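You operate a simulated robot arm through the tools that you are given. There is no shell and no other tool. Be economical: measure what you need, move in short steps, check, and stop when the job is done.

The job below is to be done with a simulated robot arm. You get a single attempt, and the scene is never put back.

## Task
Refit the pipe link and pump down to 0.1 mbar or less.
Fine: ballast knob and vent valve shut, red switch on last; leave the gas valve alone.

Only the result counts: the job must be done as asked and must still hold three seconds after the hand-in. Knocking over, shifting, dropping, spilling or breaking anything else fails it.

## Robot
A 7-joint arm with a two-finger parallel gripper, fixed in place. Base frame: the origin is at the foot of the arm, x ahead of it, y to its left, z up. Lengths are in mm, angles in degrees, forces in N, time in s.
With the tool pointing down near the work surface it reaches from about 280 to 680 mm from the base axis. Its first joint turns from -66.0 to 66.0 degrees. Payload 1.57 kg.
Tool frame: the origin (TCP) lies between the finger pads and is the grasp point; the fingertips stand 30 mm ahead of it; z points along the fingers, y is the line along which they close. Largest opening 110 mm; finger width 24, thickness 12; the body of the gripper, 48 by 112 mm, starts 78 mm behind the TCP.
Orientation is that of the tool frame in the base frame, as a unit quaternion [x, y, z, w]. With the fingers straight down and closing along the base's y, the tool's x points along the base's -x, its y along +y and its z along -z.

## Interface
- The arm moves only by the tool send_rows. Its argument "deltas" is a list of rows, each a list of 7 numbers: the shift along the tool's x, y, z in mm, then the turn, a rotation vector about the tool's x, y, z in rad, then the closure in counts, from 0 (fully open) to 255 (shut). In form: [[tx, ty, tz, rx, ry, rz, gripper], ...]. A call has 1 to 20 rows; each row shifts and turns the commanded pose from where the row before left it, along the tool's axes as they then stand. A row lasts 0.2 s, in which the tool goes at most 50 mm and 8.6 degrees; a call with a longer step from one row to the next is refused whole, and so is a gripper value outside its range. Where a pose cannot be reached the arm comes as near as it can. A force on the tool above 90 N (or 10 N above the force at the start of the call, whichever is more), or a blocked arm, ends the call early, and 0.2 s more pass. The fingers move at their own pace (about 108 mm/s each) and stop on an object; they squeeze with about 34 N. The grip force told is the motor's: it shows also when the fingers shut on nothing. Time passes only in rows, and 0.2 s behind the last, so rows that do not move let the fingers close. It gives the time, the measured TCP pose, the force on the tool (base axes), the opening and the grip force at its end, in the units of the frame above (readings bear some noise), with the torque about the TCP (base axes, N m) and any sound that the robot's microphone picked up, and new pictures: "views" is both (left out), scene, wrist or none.
- Cameras (640 x 400 px; columns grow to the right, rows downward): "scene" is fixed at [161.5, -386.9, 1404.8]; the picture's right is [0.82, -0.58, 0.00], its down [-0.33, -0.46, -0.82] and it looks along [0.48, 0.67, -0.57] (base axes); focal length 232 px, centre (320, 200). "wrist" rides on the gripper at [70, 16, -141] in the tool frame; the picture's right is [-0.23, 0.97, 0.00], its down [-0.85, -0.20, -0.48] and it looks along [-0.47, -0.11, 0.88] (tool axes); focal length 222 px, centre (320, 200). There is no depth. A picture from a camera that has moved, and an enlarged one, comes with that camera's place and axes in the base frame and with its lens.
- inspect(camera, box): a new picture of the part [left, top, right, bottom] of that camera's present view, enlarged. The clock stands still meanwhile.
- hand_in(): hands the job in; it is judged then, once.

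Work in short steps. Places have to be worked out from the pictures, the camera data and where the tool is seen: move nearer, look again, correct. Check each grasp and each placing, and mend what went wrong. You have 120 turns and 200 pictures in all, those below and enlarged ones among them. Open the gripper and draw the arm clear of the work before you hand the job in, unless the task says otherwise; then end with one line.

The tools are called after ">>>" as name(argument=value, ...) on one line, values as JSON. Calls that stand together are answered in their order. send_rows: Moves the arm, as the interface text tells. Its arguments: {"type":"object","properties":{"deltas":{"type":"array","items":{"type":"array","items":{"type":"number"}}},"views":{"type":"string","enum":["both","scene","wrist","none"]}},"required":["deltas"]} The other tools are called the same way: inspect (camera, box) takes an enlarged picture of a part of a camera's view; hand_in () hands the job in.

At the start:

```text
time_s: 0.0
position: [399.1, -59.8, 1286.9]
ee_rot: [-0.001, 1.0, 0.0, 0.0]
contact_force: [-0.2, 0.5, 0.3]
torque: [-0.03, -0.01, 0.0]
opening: 110.0
grip_force: 0.1
```

scene: 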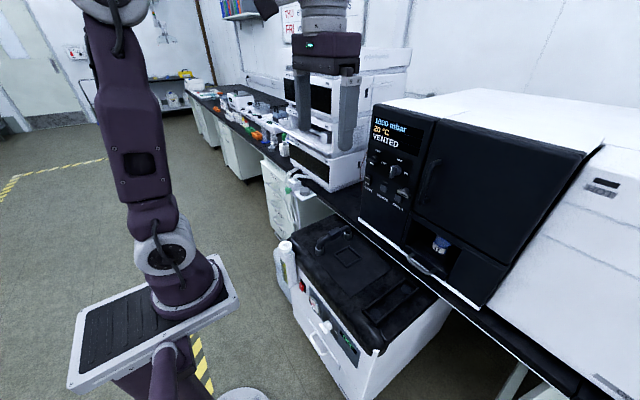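
wrist: 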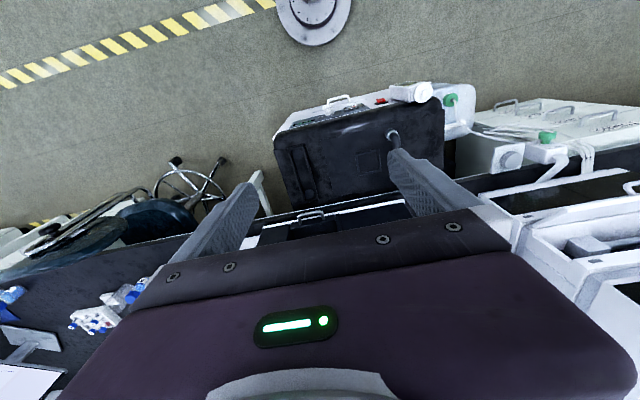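

The scene shows an instrument with a display (1000 mbar, VENTED) and a pump under the bench. I look closer at both first.

>>> inspect(camera="scene", box=[260, 210, 460, 400])

>>> inspect(camera="scene", box=[350, 90, 510, 290])

>>> inspect(camera="wrist", box=[250, 70, 490, 230])

>>> inspect(camera="scene", box=[240, 80, 370, 260])

```text
2.11 times, centred on (360, 305) of scene
camera zoom: at [161.5, -386.9, 1404.8], right [0.82, -0.58, 0.0], down [-0.33, -0.46, -0.82], along [0.48, 0.67, -0.57], focal length 488 px, centre (236, -21)
```

zoom: 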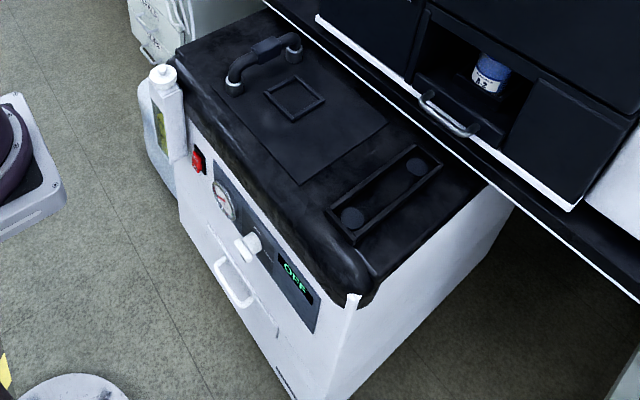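

```text
2.00 times, centred on (430, 190) of scene
camera zoom: at [161.5, -386.9, 1404.8], right [0.82, -0.58, 0.0], down [-0.33, -0.46, -0.82], along [0.48, 0.67, -0.57], focal length 464 px, centre (100, 220)
```

zoom: 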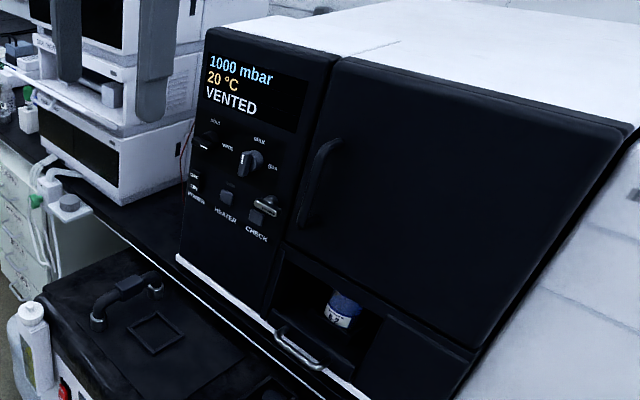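

```text
2.50 times, centred on (370, 150) of wrist
camera zoom: at [330.3, -43.1, 1429.2], right [0.23, 0.97, 0.0], down [0.85, -0.2, 0.48], along [0.47, -0.11, -0.88], focal length 555 px, centre (195, 325)
```

zoom: 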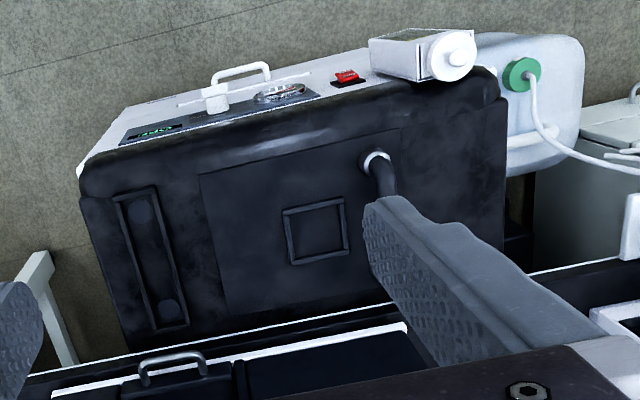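

```text
2.22 times, centred on (305, 170) of scene
camera zoom: at [161.5, -386.9, 1404.8], right [0.82, -0.58, 0.0], down [-0.33, -0.46, -0.82], along [0.48, 0.67, -0.57], focal length 515 px, centre (353, 267)
```

zoom: 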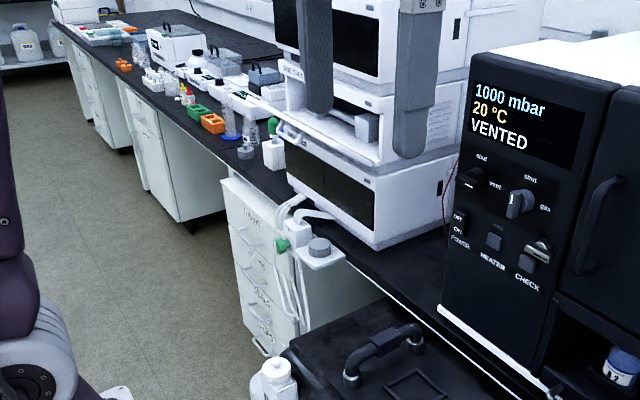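

The red switch triangulates to about (454,160,528), and the lid's arch spans about x 536 to 689 at y≈140, z≈720. The tray on the lid has two round items about 150 mm apart at y≈-166. I go lower for a better look.

>>> send_rows(deltas=[[0, 10, 45, 0, 0, 0, 0], [0, 10, 45, 0, 0, 0, 0], [0, 10, 45, 0, 0, 0, 0], [0, 10, 45, 0, 0, 0, 0], [0, 10, 45, 0, 0, 0, 0], [0, 0, 0, 0, 0, 0, 0]], views="wrist")

```text
time_s: 1.4
position: [397.6, -9.7, 1063.5]
ee_rot: [0.0, 1.0, 0.0, 0.0]
contact_force: [-0.2, -0.3, -0.6]
torque: [0.01, 0.02, 0.02]
opening: 109.9
grip_force: 0.0
camera wrist: at [328.4, 6.4, 1205.3], right [0.23, 0.97, 0.0], down [0.85, -0.2, 0.48], along [0.47, -0.11, -0.88], focal length 222 px, centre (320, 200)
```

wrist: 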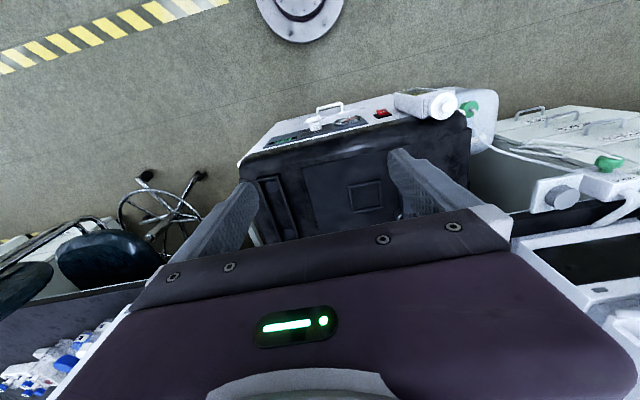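

>>> send_rows(deltas=[[-10, 40, 15, 0, 0, 0, 0], [-10, 40, 15, 0, 0, 0, 0], [-10, 40, 15, 0, 0, 0, 0], [0, 30, 15, 0, 0, 0, 0], [0, 0, 0, 0, 0, 0, 0]], views="both")

>>> inspect(camera="wrist", box=[180, 40, 440, 240])

>>> inspect(camera="scene", box=[355, 100, 475, 220])

>>> inspect(camera="scene", box=[380, 200, 500, 290])

```text
time_s: 2.6
position: [427.9, 140.8, 1004.5]
ee_rot: [0.0, 1.0, 0.0, 0.001]
contact_force: [-0.4, 0.0, 0.1]
torque: [0.0, 0.02, -0.02]
opening: 109.8
grip_force: 0.0
camera wrist: at [359.8, 157.0, 1145.0], right [0.23, 0.97, 0.0], down [0.85, -0.2, 0.48], along [0.47, -0.11, -0.88], focal length 222 px, centre (320, 200)
```

scene: 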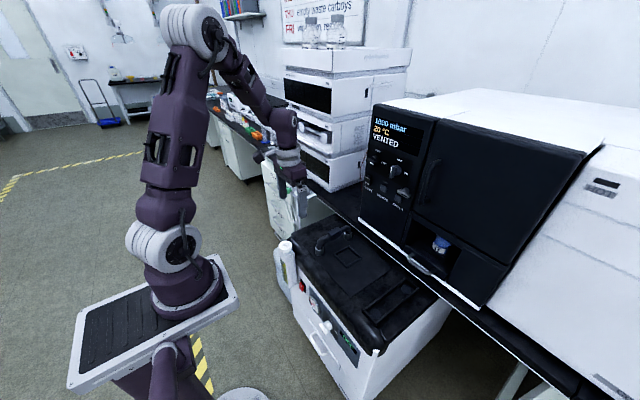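
wrist: 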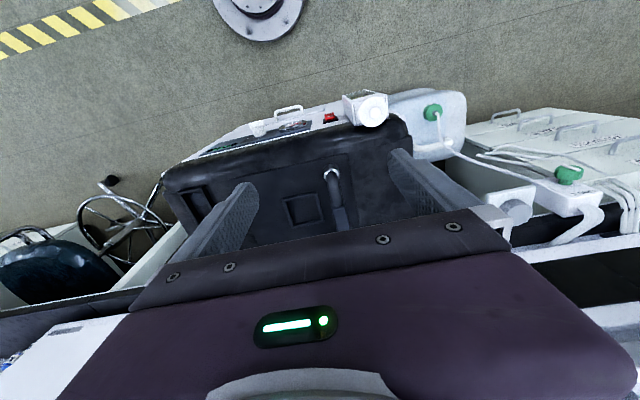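

```text
2.00 times, centred on (310, 140) of wrist
camera zoom: at [359.8, 157.0, 1145.0], right [0.23, 0.97, 0.0], down [0.85, -0.2, 0.48], along [0.47, -0.11, -0.88], focal length 444 px, centre (340, 320)
```

zoom: 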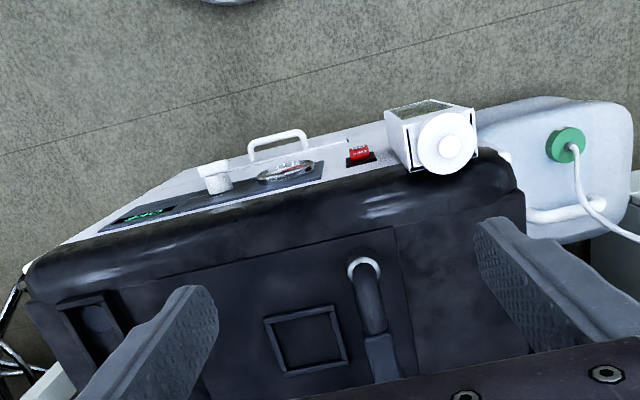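

```text
3.33 times, centred on (415, 160) of scene
camera zoom: at [161.5, -386.9, 1404.8], right [0.82, -0.58, 0.0], down [-0.33, -0.46, -0.82], along [0.48, 0.67, -0.57], focal length 773 px, centre (3, 333)
```

zoom: 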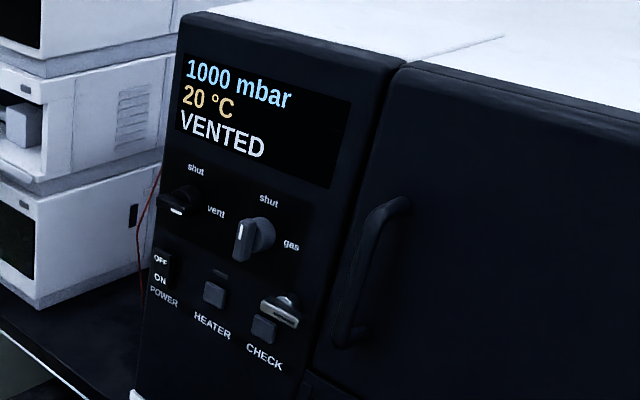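

```text
4.44 times, centred on (440, 245) of scene
camera zoom: at [161.5, -386.9, 1404.8], right [0.82, -0.58, 0.0], down [-0.33, -0.46, -0.82], along [0.48, 0.67, -0.57], focal length 1030 px, centre (-213, 0)
```

zoom: 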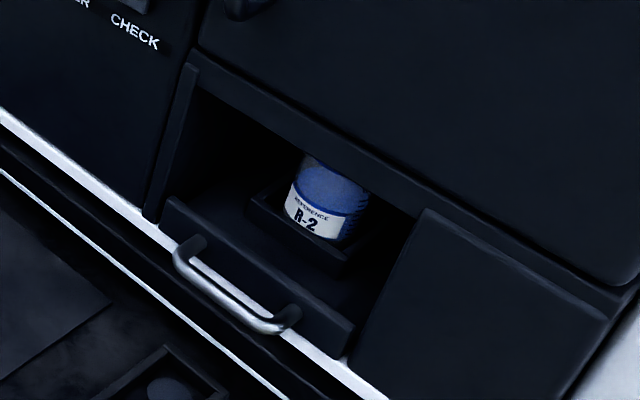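

The arch has a flat grip block in the middle and a chrome collar at its near end, so it may be the link. I go closer to see whether it is seated, and at the tray too.

>>> send_rows(deltas=[[0, 0, 40, 0, 0, 0, 0], [0, 0, 40, 0, 0, 0, 0], [0, 0, 30, 0, 0, 0, 0], [0, 0, 0, 0, 0, 0, 0]], views="none")

>>> inspect(camera="wrist", box=[200, 40, 420, 220])

>>> inspect(camera="scene", box=[300, 220, 380, 280])

>>> inspect(camera="scene", box=[350, 270, 440, 340])

>>> inspect(camera="scene", box=[290, 270, 380, 360])

```text
time_s: 3.6
position: [429.0, 139.1, 892.7]
ee_rot: [0.0, 1.0, 0.0, 0.0]
contact_force: [-0.3, -0.3, -0.3]
torque: [-0.01, 0.01, 0.0]
opening: 110.2
grip_force: 0.0
```

```text
2.22 times, centred on (310, 130) of wrist
camera zoom: at [360.1, 155.0, 1034.7], right [0.23, 0.97, 0.0], down [0.85, -0.2, 0.48], along [0.47, -0.11, -0.88], focal length 494 px, centre (342, 356)
```

zoom: 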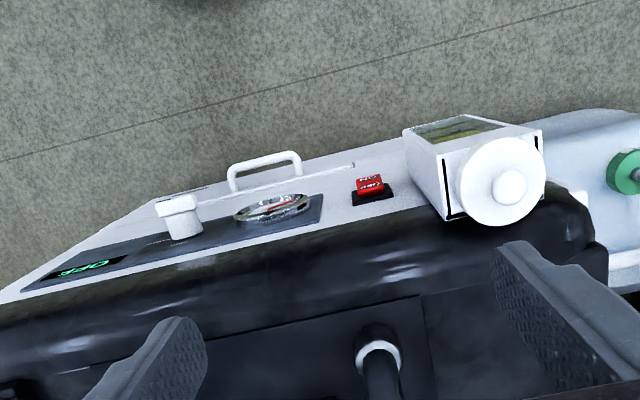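

```text
6.67 times, centred on (340, 250) of scene
camera zoom: at [161.5, -386.9, 1404.8], right [0.82, -0.58, 0.0], down [-0.33, -0.46, -0.82], along [0.48, 0.67, -0.57], focal length 1545 px, centre (187, -133)
```

zoom: 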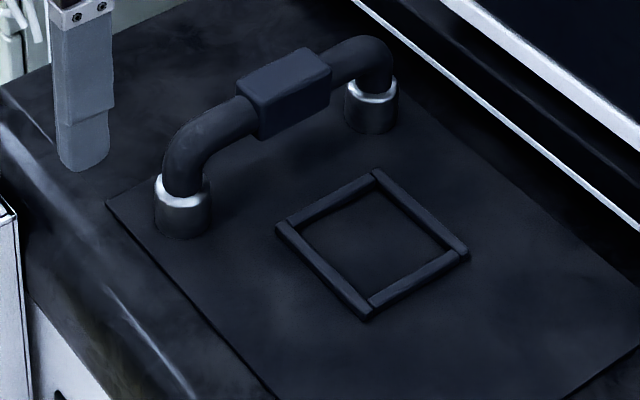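

```text
5.71 times, centred on (395, 305) of scene
camera zoom: at [161.5, -386.9, 1404.8], right [0.82, -0.58, 0.0], down [-0.33, -0.46, -0.82], along [0.48, 0.67, -0.57], focal length 1324 px, centre (-109, -400)
```

zoom: 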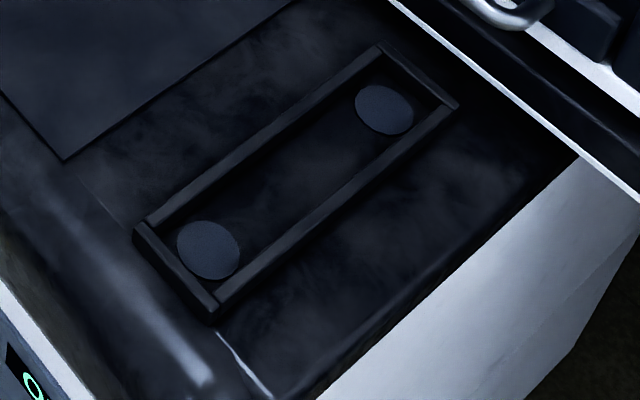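

```text
4.44 times, centred on (335, 315) of scene
camera zoom: at [161.5, -386.9, 1404.8], right [0.82, -0.58, 0.0], down [-0.33, -0.46, -0.82], along [0.48, 0.67, -0.57], focal length 1030 px, centre (253, -311)
```

zoom: 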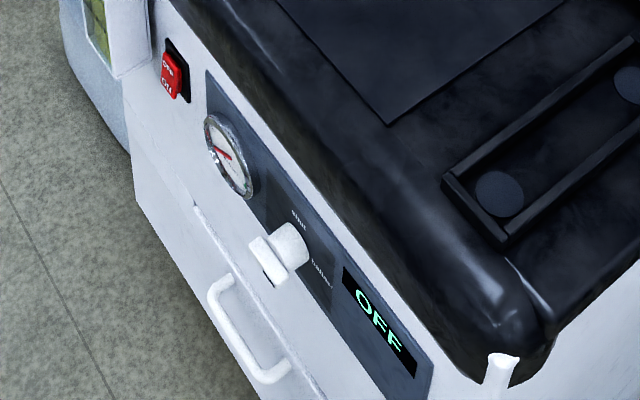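

The link seems to stand on two chrome-rimmed sockets; the felt pads in the tray look like a park place. I look at the sockets from close up to see whether it is really seated.

>>> send_rows(deltas=[[-40, 0, 5, 0, 0, 0, 0], [-40, 0, 5, 0, 0, 0, 0], [-30, 0, 5, 0, 0, 0, 0], [0, 0, 0, 0, 0, 0, 0]], views="wrist")

>>> inspect(camera="wrist", box=[240, 100, 400, 220])

```text
time_s: 4.6
position: [537.2, 138.4, 878.5]
ee_rot: [0.0, 1.0, 0.0, 0.0]
contact_force: [0.0, 0.1, -0.5]
torque: [0.01, -0.02, -0.02]
opening: 109.9
grip_force: 0.0
camera wrist: at [469.7, 154.5, 1020.3], right [0.23, 0.97, 0.0], down [0.86, -0.2, 0.48], along [0.47, -0.11, -0.88], focal length 222 px, centre (320, 200)
```

wrist: 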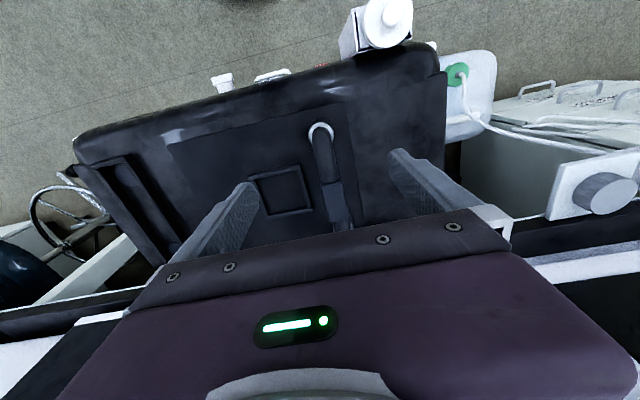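

```text
3.33 times, centred on (320, 160) of wrist
camera zoom: at [469.7, 154.5, 1020.3], right [0.23, 0.97, 0.0], down [0.86, -0.2, 0.48], along [0.47, -0.11, -0.88], focal length 740 px, centre (320, 333)
```

zoom: 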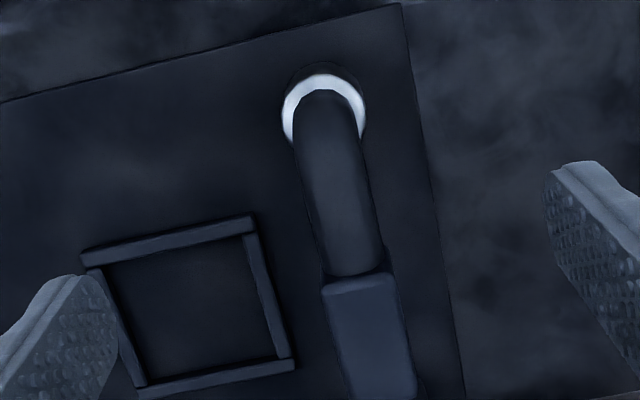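

The block centre is about (613,141,772), roughly 27 mm wide. I go over it, descend, then grip.

>>> send_rows(deltas=[[-38, 1, 0, 0, 0, 0, 0], [-38, 1, 0, 0, 0, 0, 0], [0, 0, 35, 0, 0, 0, 0], [0, 0, 30, 0, 0, 0, 0], [0, 0, 0, 0, 0, 0, 0]], views="both")

>>> inspect(camera="scene", box=[280, 180, 400, 280])

```text
time_s: 5.8
position: [614.9, 142.4, 811.7]
ee_rot: [0.0, 1.0, 0.0, 0.0]
contact_force: [-0.7, 0.4, 0.3]
torque: [-0.02, 0.01, 0.0]
opening: 110.1
grip_force: 0.1
camera wrist: at [546.7, 157.8, 954.1], right [0.23, 0.97, 0.0], down [0.86, -0.2, 0.48], along [0.47, -0.11, -0.88], focal length 222 px, centre (320, 200)
```

scene: 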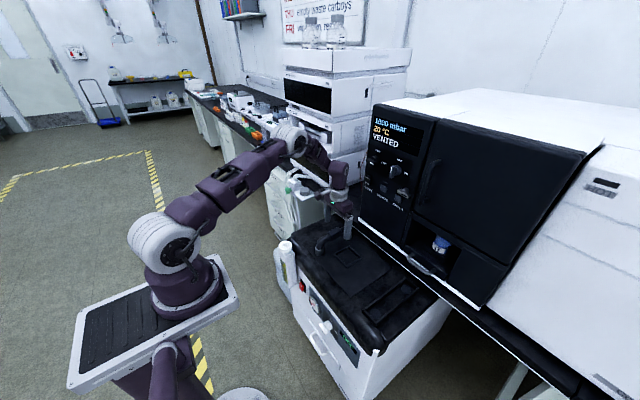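
wrist: 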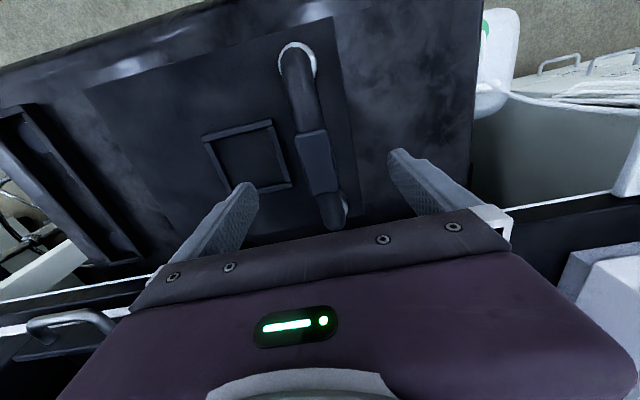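

```text
4.00 times, centred on (340, 230) of scene
camera zoom: at [161.5, -386.9, 1404.8], right [0.82, -0.58, 0.0], down [-0.33, -0.46, -0.82], along [0.48, 0.67, -0.57], focal length 927 px, centre (240, 80)
```

zoom: 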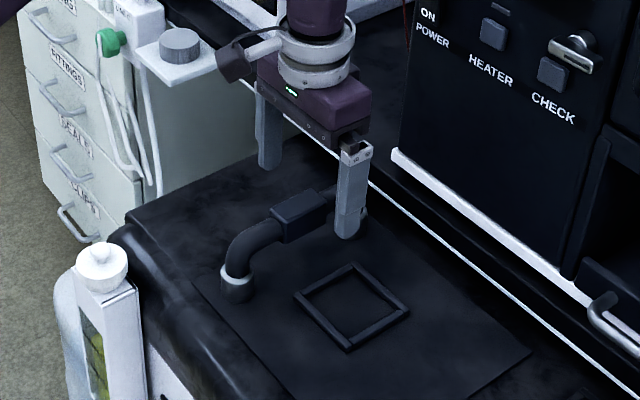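

Block centre seems nearer to x≈605, y≈142. I shift, descend to z≈772 and close.

>>> send_rows(deltas=[[10, 0, 20, 0, 0, 0, 0], [0, 0, 20, 0, 0, 0, 0], [0, 0, 0, 0, 0, 0, 60], [0, 0, 0, 0, 0, 0, 130], [0, 0, 0, 0, 0, 0, 200], [0, 0, 0, 0, 0, 0, 230], [0, 0, 0, 0, 0, 0, 230]], views="both")

>>> inspect(camera="scene", box=[290, 200, 390, 280])

```text
time_s: 7.4
position: [605.6, 141.9, 772.1]
ee_rot: [0.0, 1.0, -0.001, 0.0]
contact_force: [0.9, 0.9, 0.1]
torque: [-0.02, -0.03, 0.0]
opening: 27.5
grip_force: 34.0
camera wrist: at [536.2, 158.6, 913.8], right [0.23, 0.97, 0.0], down [0.86, -0.2, 0.48], along [0.47, -0.11, -0.88], focal length 222 px, centre (320, 200)
```

scene: 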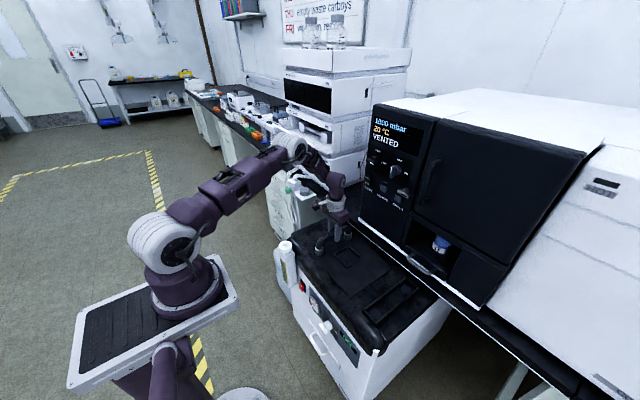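
wrist: 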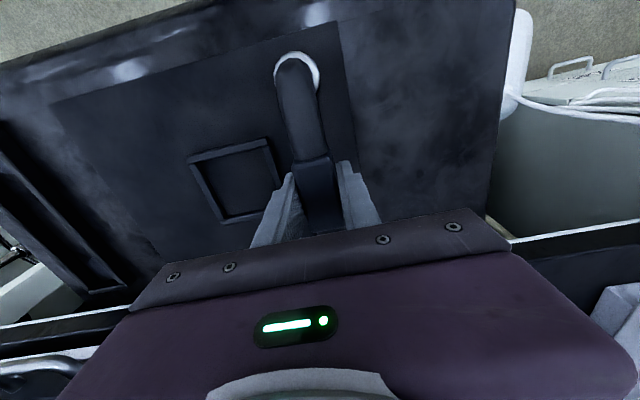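

```text
5.00 times, centred on (340, 240) of scene
camera zoom: at [161.5, -386.9, 1404.8], right [0.82, -0.58, 0.0], down [-0.33, -0.46, -0.82], along [0.48, 0.67, -0.57], focal length 1159 px, centre (220, 0)
```

zoom: 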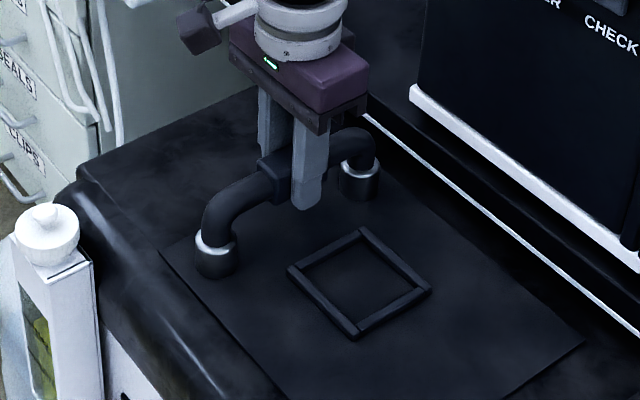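

The link is gripped cleanly (27.5 mm). I push down in small steps to see whether it is proud of its sockets.

>>> send_rows(deltas=[[0, 0, 2, 0, 0, 0, 240], [0, 0, 2, 0, 0, 0, 240], [0, 0, 0, 0, 0, 0, 240]], views="none")

```text
time_s: 8.2
position: [606.4, 144.0, 769.6]
ee_rot: [0.0, 1.0, 0.001, 0.002]
contact_force: [-2.4, -1.6, 28.5]
torque: [-0.08, 0.02, 0.05]
opening: 27.9
grip_force: 33.9
```

>>> send_rows(deltas=[[0, 0, 2, 0, 0, 0, 240], [0, 0, 2, 0, 0, 0, 240], [0, 0, 0, 0, 0, 0, 240]], views="none")

```text
time_s: 9.0
position: [605.1, 142.5, 764.4]
ee_rot: [0.001, 1.0, 0.001, 0.002]
contact_force: [5.8, 2.7, 28.4]
torque: [0.01, -0.08, -0.03]
opening: 27.8
grip_force: 33.3
```

>>> inspect(camera="scene", box=[290, 200, 390, 280])

>>> inspect(camera="wrist", box=[240, 30, 400, 230])

```text
5.00 times, centred on (340, 240) of scene
camera zoom: at [161.0, -387.0, 1404.8], right [0.82, -0.58, 0.0], down [-0.33, -0.46, -0.82], along [0.48, 0.67, -0.57], focal length 1159 px, centre (220, 0)
```

zoom: 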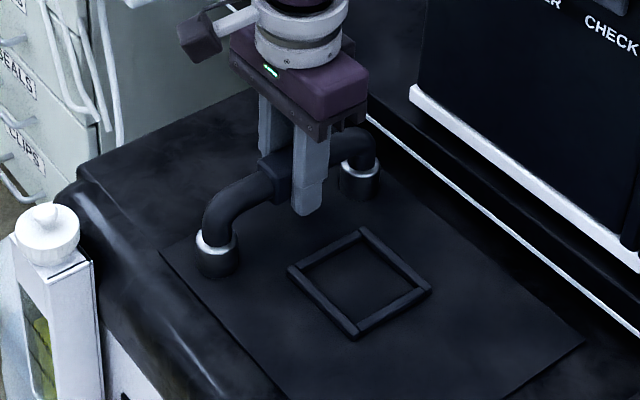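

```text
2.00 times, centred on (320, 130) of wrist
camera zoom: at [536.6, 158.6, 906.7], right [0.23, 0.97, 0.0], down [0.85, -0.2, 0.48], along [0.47, -0.11, -0.88], focal length 444 px, centre (320, 340)
```

zoom: 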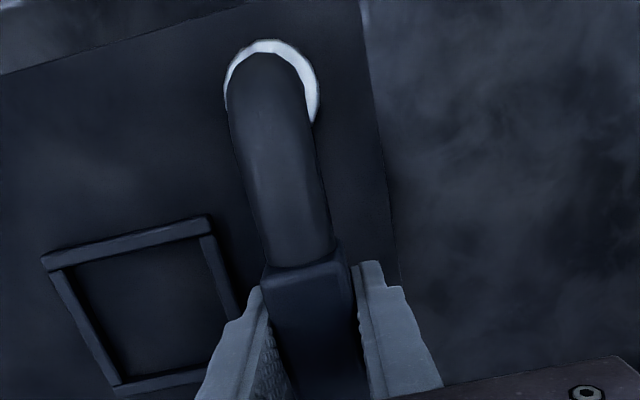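

The link did not move; the fingers slipped on the block at 28 N, so it sits on its sockets. I lift it to look at the sockets and seals below it.

>>> send_rows(deltas=[[0, 0, -4, 0, 0, 0, 150], [0, 0, -2, 0, 0, 0, 150], [0, 0, 0, 0, 0, 0, 255], [0, 0, 0, 0, 0, 0, 255], [0, 0, -3, 0, 0, 0, 255], [0, 0, -3, 0, 0, 0, 255], [0, 0, 0, 0, 0, 0, 255]], views="none")

>>> inspect(camera="scene", box=[290, 200, 390, 280])

```text
time_s: 10.6
position: [605.2, 142.1, 777.2]
ee_rot: [0.0, 1.0, 0.0, -0.001]
contact_force: [0.8, -0.5, -2.5]
torque: [-0.04, -0.01, -0.02]
opening: 27.8
grip_force: 34.3
```

```text
5.00 times, centred on (340, 240) of scene
camera zoom: at [161.5, -386.9, 1404.8], right [0.82, -0.58, 0.0], down [-0.33, -0.46, -0.82], along [0.48, 0.67, -0.57], focal length 1159 px, centre (220, 0)
```

zoom: 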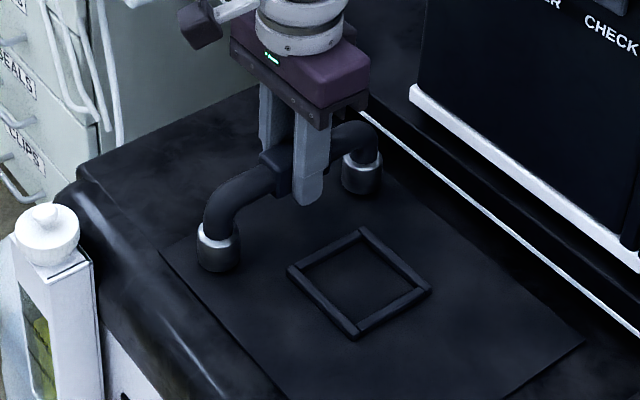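

It lifts freely; the chrome belongs to the link's ends. I lift out higher.

>>> send_rows(deltas=[[0, 0, -20, 0, 0, 0, 255], [0, 0, -20, 0, 0, 0, 255], [0, 0, -30, 0, 0, 0, 255], [0, 0, -30, 0, 0, 0, 255], [0, 0, 0, 0, 0, 0, 255]], views="wrist")

>>> inspect(camera="scene", box=[290, 180, 390, 280])

>>> inspect(camera="wrist", box=[210, 30, 400, 230])

```text
time_s: 11.8
position: [606.7, 140.7, 875.7]
ee_rot: [0.0, 1.0, 0.0, 0.0]
contact_force: [-0.1, -0.5, -2.5]
torque: [0.02, 0.01, 0.05]
opening: 27.9
grip_force: 34.3
camera wrist: at [537.1, 157.9, 1017.8], right [0.23, 0.97, 0.0], down [0.86, -0.2, 0.48], along [0.47, -0.11, -0.88], focal length 222 px, centre (320, 200)
```

wrist: 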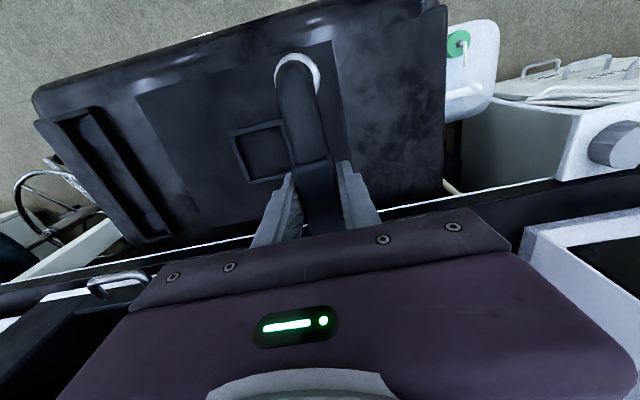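

```text
4.00 times, centred on (340, 230) of scene
camera zoom: at [161.5, -386.9, 1404.8], right [0.82, -0.58, 0.0], down [-0.33, -0.46, -0.82], along [0.48, 0.67, -0.57], focal length 927 px, centre (240, 80)
```

zoom: 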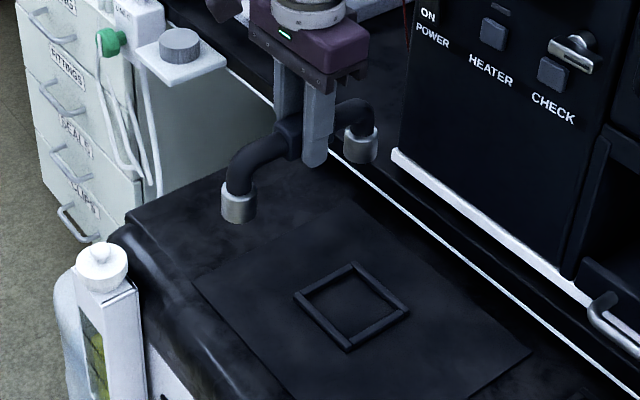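

```text
2.00 times, centred on (305, 130) of wrist
camera zoom: at [537.1, 157.9, 1017.8], right [0.23, 0.97, 0.0], down [0.86, -0.2, 0.48], along [0.47, -0.11, -0.88], focal length 444 px, centre (350, 340)
```

zoom: 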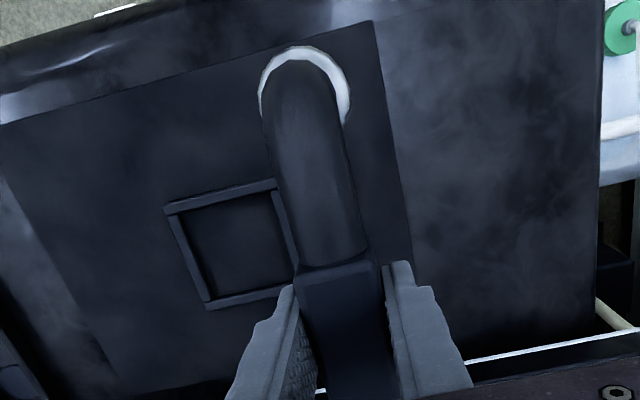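

There are no sockets under it: it was just standing on the lid. So the ports must be elsewhere, and the tray with two discs (150 mm apart) is the candidate. I carry the link towards it and look.

>>> send_rows(deltas=[[15, -40, -5, 0, 0, 0, 255], [15, -40, -5, 0, 0, 0, 255], [15, -40, -5, 0, 0, 0, 255], [15, -40, -5, 0, 0, 0, 255], [15, -40, -5, 0, 0, 0, 255], [0, 0, 0, 0, 0, 0, 255]], views="both")

>>> inspect(camera="wrist", box=[80, 50, 320, 250])

>>> inspect(camera="scene", box=[350, 260, 440, 340])

>>> inspect(camera="scene", box=[290, 220, 390, 300])

```text
time_s: 13.2
position: [530.7, -57.4, 899.5]
ee_rot: [0.0, 1.0, 0.0, 0.0]
contact_force: [-0.4, 0.1, -2.6]
torque: [0.01, 0.02, -0.01]
opening: 27.6
grip_force: 33.7
camera wrist: at [462.7, -41.0, 1041.5], right [0.23, 0.97, 0.0], down [0.85, -0.2, 0.48], along [0.47, -0.11, -0.88], focal length 222 px, centre (320, 200)
```

scene: 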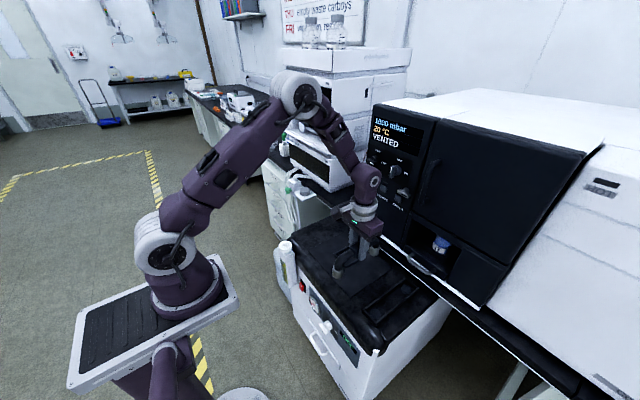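
wrist: 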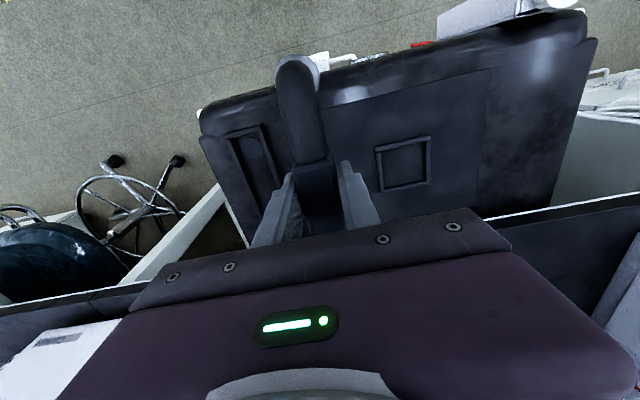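

```text
2.00 times, centred on (200, 150) of wrist
camera zoom: at [462.7, -41.0, 1041.5], right [0.23, 0.97, 0.0], down [0.85, -0.2, 0.48], along [0.47, -0.11, -0.88], focal length 444 px, centre (560, 300)
```

zoom: 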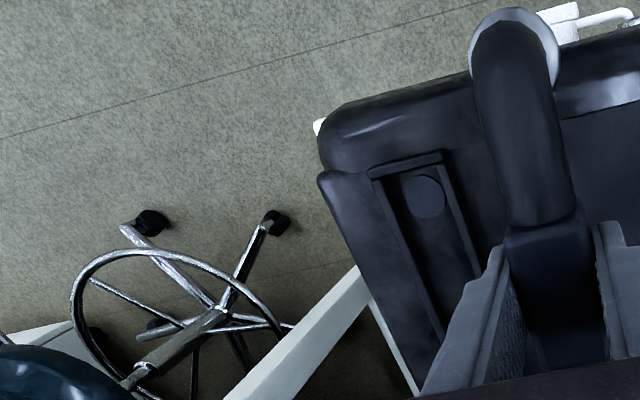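

```text
5.00 times, centred on (395, 300) of scene
camera zoom: at [161.5, -386.9, 1404.8], right [0.82, -0.58, 0.0], down [-0.33, -0.46, -0.82], along [0.48, 0.67, -0.57], focal length 1159 px, centre (-55, -300)
```

zoom: 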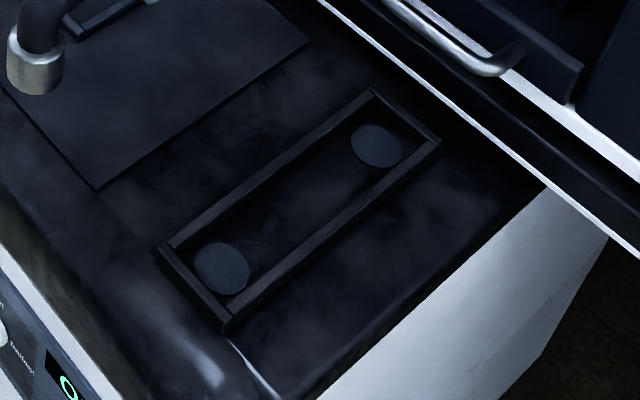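

```text
5.00 times, centred on (340, 260) of scene
camera zoom: at [161.5, -386.9, 1404.8], right [0.82, -0.58, 0.0], down [-0.33, -0.46, -0.82], along [0.48, 0.67, -0.57], focal length 1159 px, centre (220, -100)
```

zoom: 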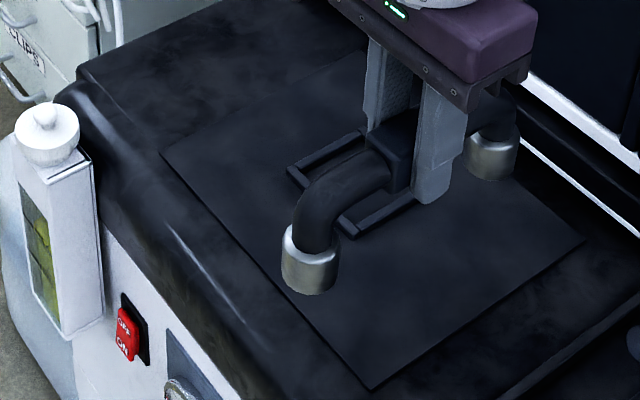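

The discs look like felt pads or port faces matching the collars' diameter. Before deciding I survey the rest for another pair of ports.

>>> inspect(camera="scene", box=[430, 80, 640, 400])

>>> inspect(camera="scene", box=[255, 130, 355, 250])

>>> inspect(camera="scene", box=[290, 310, 440, 400])

>>> inspect(camera="wrist", box=[340, 0, 640, 220])

```text
1.25 times, centred on (535, 240) of scene
camera zoom: at [161.5, -386.9, 1404.8], right [0.82, -0.58, 0.0], down [-0.33, -0.46, -0.82], along [0.48, 0.67, -0.57], focal length 290 px, centre (51, 150)
```

zoom: 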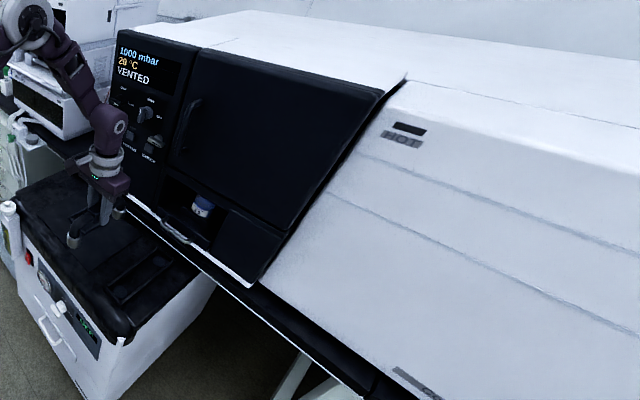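

```text
3.33 times, centred on (305, 190) of scene
camera zoom: at [161.5, -386.9, 1404.8], right [0.82, -0.58, 0.0], down [-0.33, -0.46, -0.82], along [0.48, 0.67, -0.57], focal length 773 px, centre (370, 233)
```

zoom: 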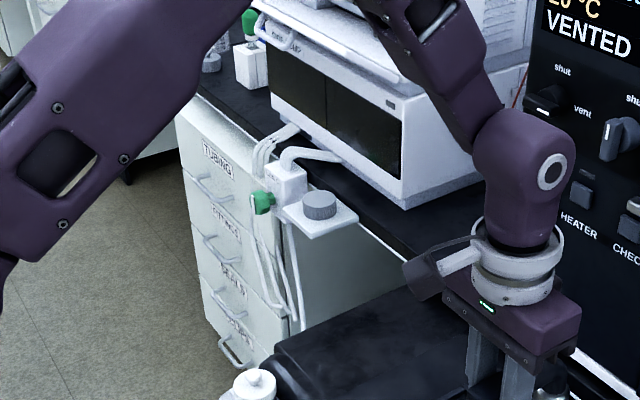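

```text
4.27 times, centred on (365, 355) of scene
camera zoom: at [161.5, -386.9, 1404.8], right [0.82, -0.58, 0.0], down [-0.33, -0.46, -0.82], along [0.48, 0.67, -0.57], focal length 989 px, centre (128, -461)
```

zoom: 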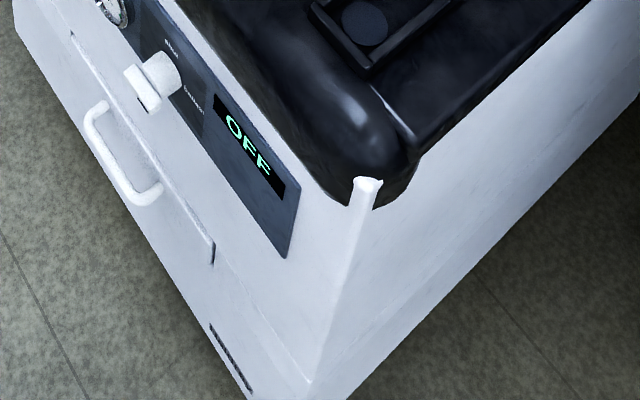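

```text
1.82 times, centred on (490, 110) of wrist
camera zoom: at [462.7, -41.0, 1041.5], right [0.23, 0.97, 0.0], down [0.85, -0.2, 0.48], along [0.47, -0.11, -0.88], focal length 404 px, centre (11, 364)
```

zoom: 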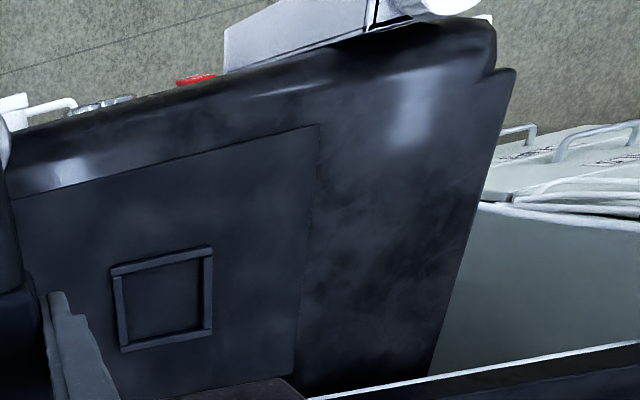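

No other ports exist, so the tray is the seat. Disc centres triangulate to (533,-165,702) and (684,-167,702). The link centre is about 8 mm ahead of the TCP, so I aim for TCP (600.5,-166) and stop above it.

>>> send_rows(deltas=[[-24, -36, 0, 0, 0, 0, 255], [-23, -36, 0, 0, 0, 0, 255], [-23, -37, 0, 0, 0, 0, 255], [0, 0, 35, 0, 0, 0, 255], [0, 0, 30, 0, 0, 0, 255], [0, 0, 0, 0, 0, 0, 255]], views="wrist")

>>> inspect(camera="scene", box=[345, 240, 445, 340])

>>> inspect(camera="wrist", box=[210, 10, 430, 220])

```text
time_s: 14.6
position: [600.8, -165.0, 835.8]
ee_rot: [0.0, 1.0, 0.0, 0.0]
contact_force: [0.8, -0.2, -2.6]
torque: [0.01, 0.0, 0.01]
opening: 27.8
grip_force: 34.0
camera wrist: at [532.0, -149.0, 977.7], right [0.23, 0.97, 0.0], down [0.85, -0.2, 0.48], along [0.47, -0.11, -0.88], focal length 222 px, centre (320, 200)
```

wrist: 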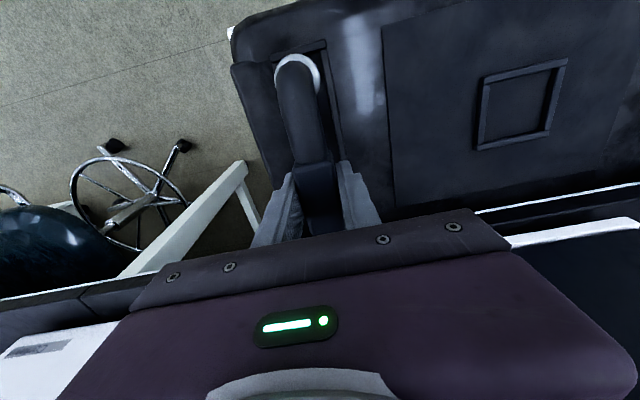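

```text
4.00 times, centred on (395, 290) of scene
camera zoom: at [161.5, -386.9, 1404.8], right [0.82, -0.58, 0.0], down [-0.33, -0.46, -0.82], along [0.48, 0.67, -0.57], focal length 927 px, centre (20, -160)
```

zoom: 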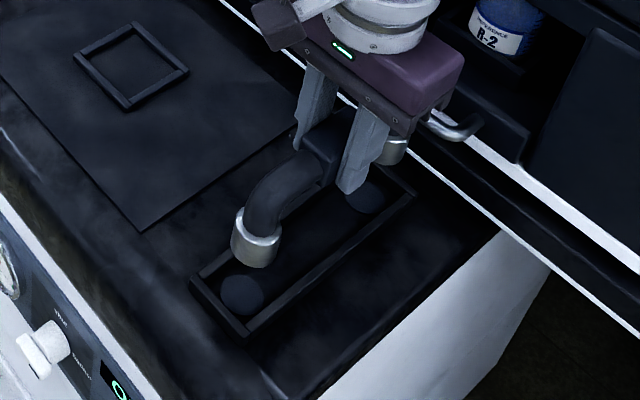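

```text
1.90 times, centred on (320, 115) of wrist
camera zoom: at [532.0, -149.0, 977.7], right [0.23, 0.97, 0.0], down [0.85, -0.2, 0.48], along [0.47, -0.11, -0.88], focal length 423 px, centre (320, 362)
```

zoom: 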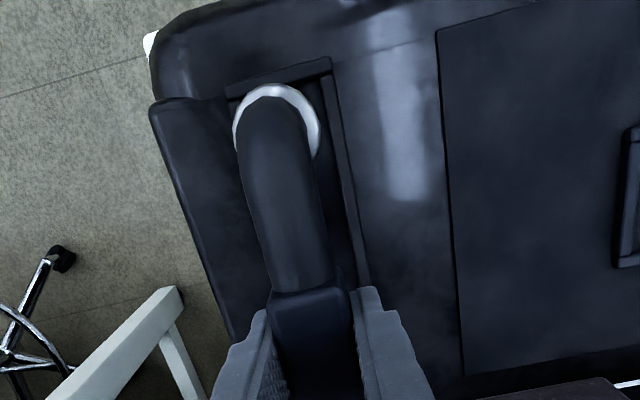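

The near collar seems ~6 mm too far forward. I shift back 7 mm and descend 30 mm for a finer comparison.

>>> send_rows(deltas=[[7, 0, 10, 0, 0, 0, 255], [0, 0, 10, 0, 0, 0, 255], [0, 0, 10, 0, 0, 0, 255], [0, 0, 0, 0, 0, 0, 255]], views="none")

>>> inspect(camera="scene", box=[355, 260, 435, 330])

>>> inspect(camera="wrist", box=[230, 20, 390, 220])

```text
time_s: 15.6
position: [593.5, -166.2, 805.3]
ee_rot: [0.001, 1.0, 0.001, 0.0]
contact_force: [-0.4, 0.3, -2.7]
torque: [-0.02, 0.01, 0.01]
opening: 27.8
grip_force: 33.8
```

```text
5.71 times, centred on (395, 295) of scene
camera zoom: at [161.5, -386.9, 1404.8], right [0.82, -0.58, 0.0], down [-0.33, -0.46, -0.82], along [0.48, 0.67, -0.57], focal length 1324 px, centre (-109, -343)
```

zoom: 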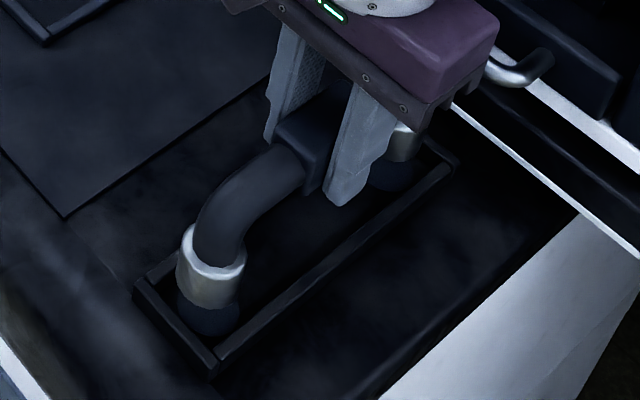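

```text
2.00 times, centred on (310, 120) of wrist
camera zoom: at [524.5, -149.6, 948.0], right [0.23, 0.97, 0.0], down [0.85, -0.2, 0.48], along [0.47, -0.11, -0.88], focal length 444 px, centre (340, 360)
```

zoom: 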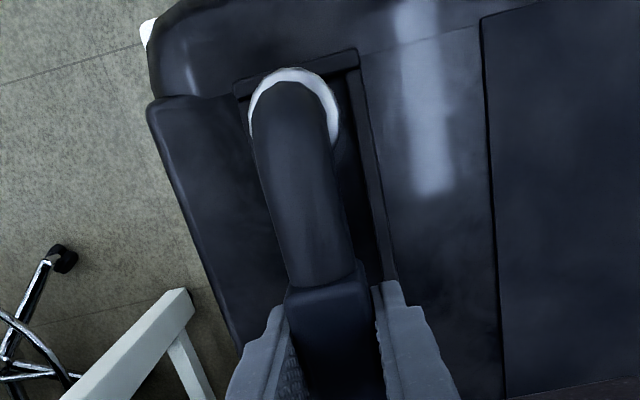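

Alignment is within about 1–2 mm; the link's base is ~30 mm above the discs. I shift 1 mm forward and descend gently, watching the force.

>>> send_rows(deltas=[[-1, 0, 6, 0, 0, 0, 255], [0, 0, 6, 0, 0, 0, 255], [0, 0, 5, 0, 0, 0, 255], [0, 0, 4, 0, 0, 0, 255], [0, 0, 0, 0, 0, 0, 255]], views="none")

>>> inspect(camera="scene", box=[355, 260, 435, 330])

>>> inspect(camera="wrist", box=[230, 20, 390, 220])

```text
time_s: 16.8
position: [594.3, -165.5, 784.9]
ee_rot: [-0.001, 1.0, 0.0, 0.0]
contact_force: [-0.3, -0.2, -2.9]
torque: [0.0, 0.0, 0.0]
opening: 27.9
grip_force: 33.8
```

```text
5.71 times, centred on (395, 295) of scene
camera zoom: at [161.5, -386.9, 1404.8], right [0.82, -0.58, 0.0], down [-0.33, -0.46, -0.82], along [0.48, 0.67, -0.57], focal length 1324 px, centre (-109, -343)
```

zoom: 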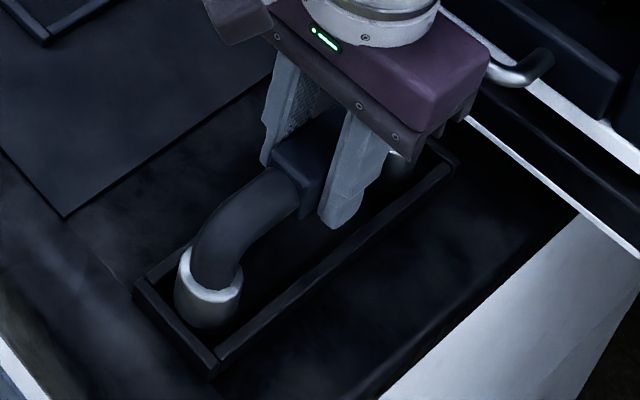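

```text
2.00 times, centred on (310, 120) of wrist
camera zoom: at [525.6, -150.2, 927.0], right [0.23, 0.97, 0.0], down [0.85, -0.2, 0.48], along [0.47, -0.11, -0.88], focal length 444 px, centre (340, 360)
```

zoom: 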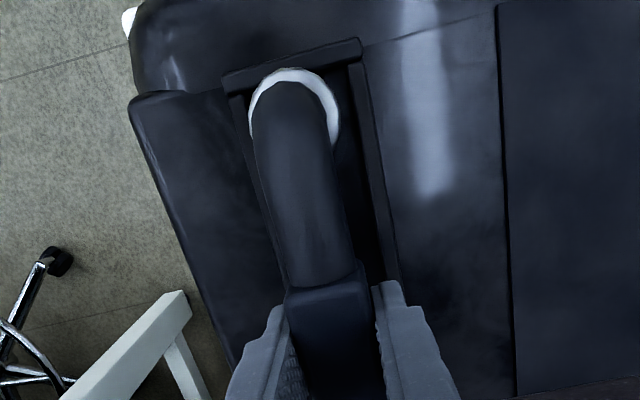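

>>> send_rows(deltas=[[0, 0, 4, 0, 0, 0, 255], [0, 0, 4, 0, 0, 0, 255], [0, 0, 3, 0, 0, 0, 255], [0, 0, 2, 0, 0, 0, 255], [0, 0, 0, 0, 0, 0, 255]], views="none")

>>> inspect(camera="scene", box=[355, 260, 435, 330])

>>> inspect(camera="scene", box=[355, 110, 455, 210])

```text
time_s: 18.0
position: [594.7, -166.3, 773.2]
ee_rot: [0.0, 1.0, -0.001, 0.001]
contact_force: [-3.2, 2.9, 29.1]
torque: [0.07, 0.01, 0.05]
opening: 27.7
grip_force: 34.1
```

```text
5.71 times, centred on (395, 295) of scene
camera zoom: at [160.8, -386.7, 1404.9], right [0.82, -0.58, 0.0], down [-0.33, -0.46, -0.82], along [0.48, 0.67, -0.57], focal length 1324 px, centre (-109, -343)
```

zoom: 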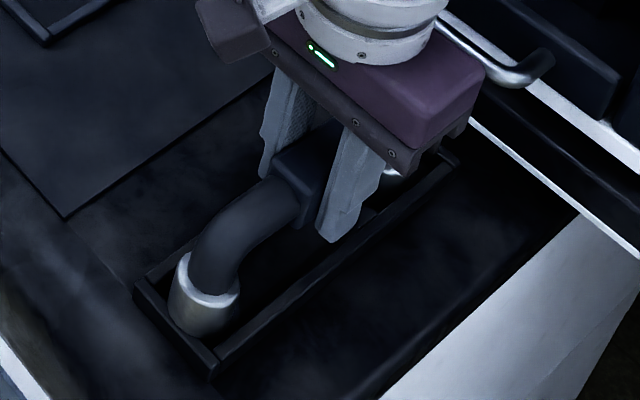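

```text
4.00 times, centred on (405, 160) of scene
camera zoom: at [160.8, -386.7, 1404.9], right [0.82, -0.58, 0.0], down [-0.33, -0.46, -0.82], along [0.48, 0.67, -0.57], focal length 927 px, centre (-20, 360)
```

zoom: 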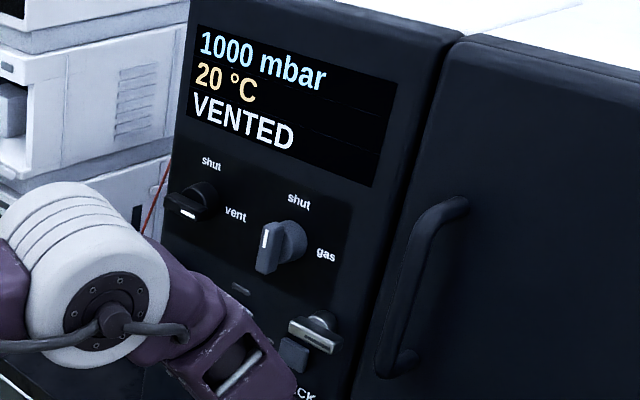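

Contact at z≈774 with 29 N; against the disc outline the near collar sits ~4 mm too far back. I raise slightly, shift 4 mm forward, and set down again.

>>> send_rows(deltas=[[0, 0, -6, 0, 0, 0, 255], [-4, 0, 0, 0, 0, 0, 255], [0, 0, 0, 0, 0, 0, 255]], views="none")

>>> inspect(camera="scene", box=[370, 275, 410, 325])

>>> inspect(camera="wrist", box=[260, 20, 370, 130])

```text
time_s: 18.8
position: [598.8, -166.1, 777.5]
ee_rot: [0.0, 1.0, 0.001, 0.0]
contact_force: [-0.6, 0.1, -2.4]
torque: [-0.01, 0.05, 0.02]
opening: 27.5
grip_force: 34.1
```

```text
8.00 times, centred on (390, 300) of scene
camera zoom: at [161.5, -386.9, 1404.8], right [0.82, -0.58, 0.0], down [-0.33, -0.46, -0.82], along [0.48, 0.67, -0.57], focal length 1854 px, centre (-240, -600)
```

zoom: 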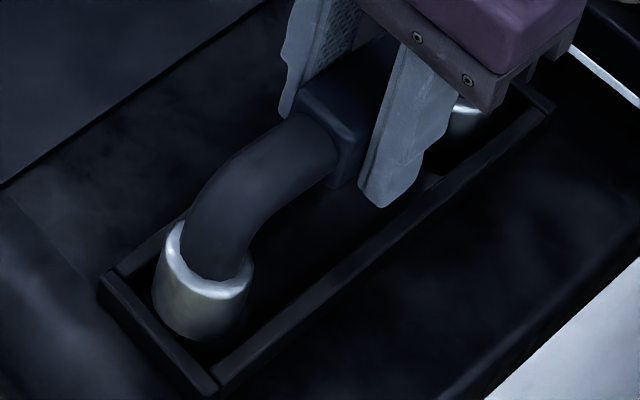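

```text
3.64 times, centred on (315, 75) of wrist
camera zoom: at [529.4, -150.0, 919.1], right [0.23, 0.97, 0.0], down [0.86, -0.2, 0.48], along [0.47, -0.11, -0.88], focal length 808 px, centre (338, 654)
```

zoom: 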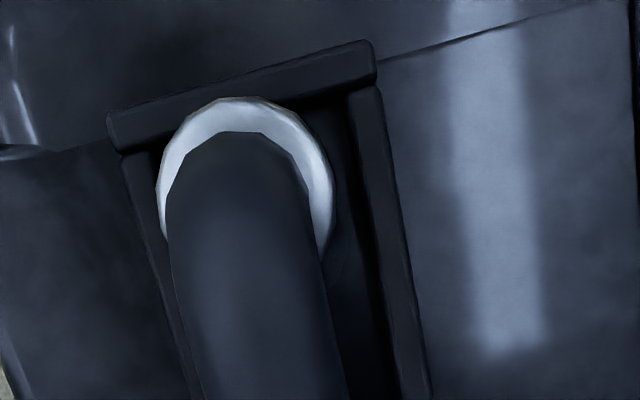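

Nearly centred; I add 2 mm forward, lower to contact, and press lightly.

>>> send_rows(deltas=[[-2, 0, 0, 0, 0, 0, 255], [0, 0, 3, 0, 0, 0, 255], [0, 0, 2, 0, 0, 0, 255], [0, 0, 1, 0, 0, 0, 255], [0, 0, 0, 0, 0, 0, 255]], views="none")

```text
time_s: 20.0
position: [602.9, -166.3, 772.3]
ee_rot: [0.0, 1.0, 0.0, 0.0]
contact_force: [-3.9, 1.9, 12.2]
torque: [0.13, -1.01, 0.15]
opening: 28.1
grip_force: 34.0
```

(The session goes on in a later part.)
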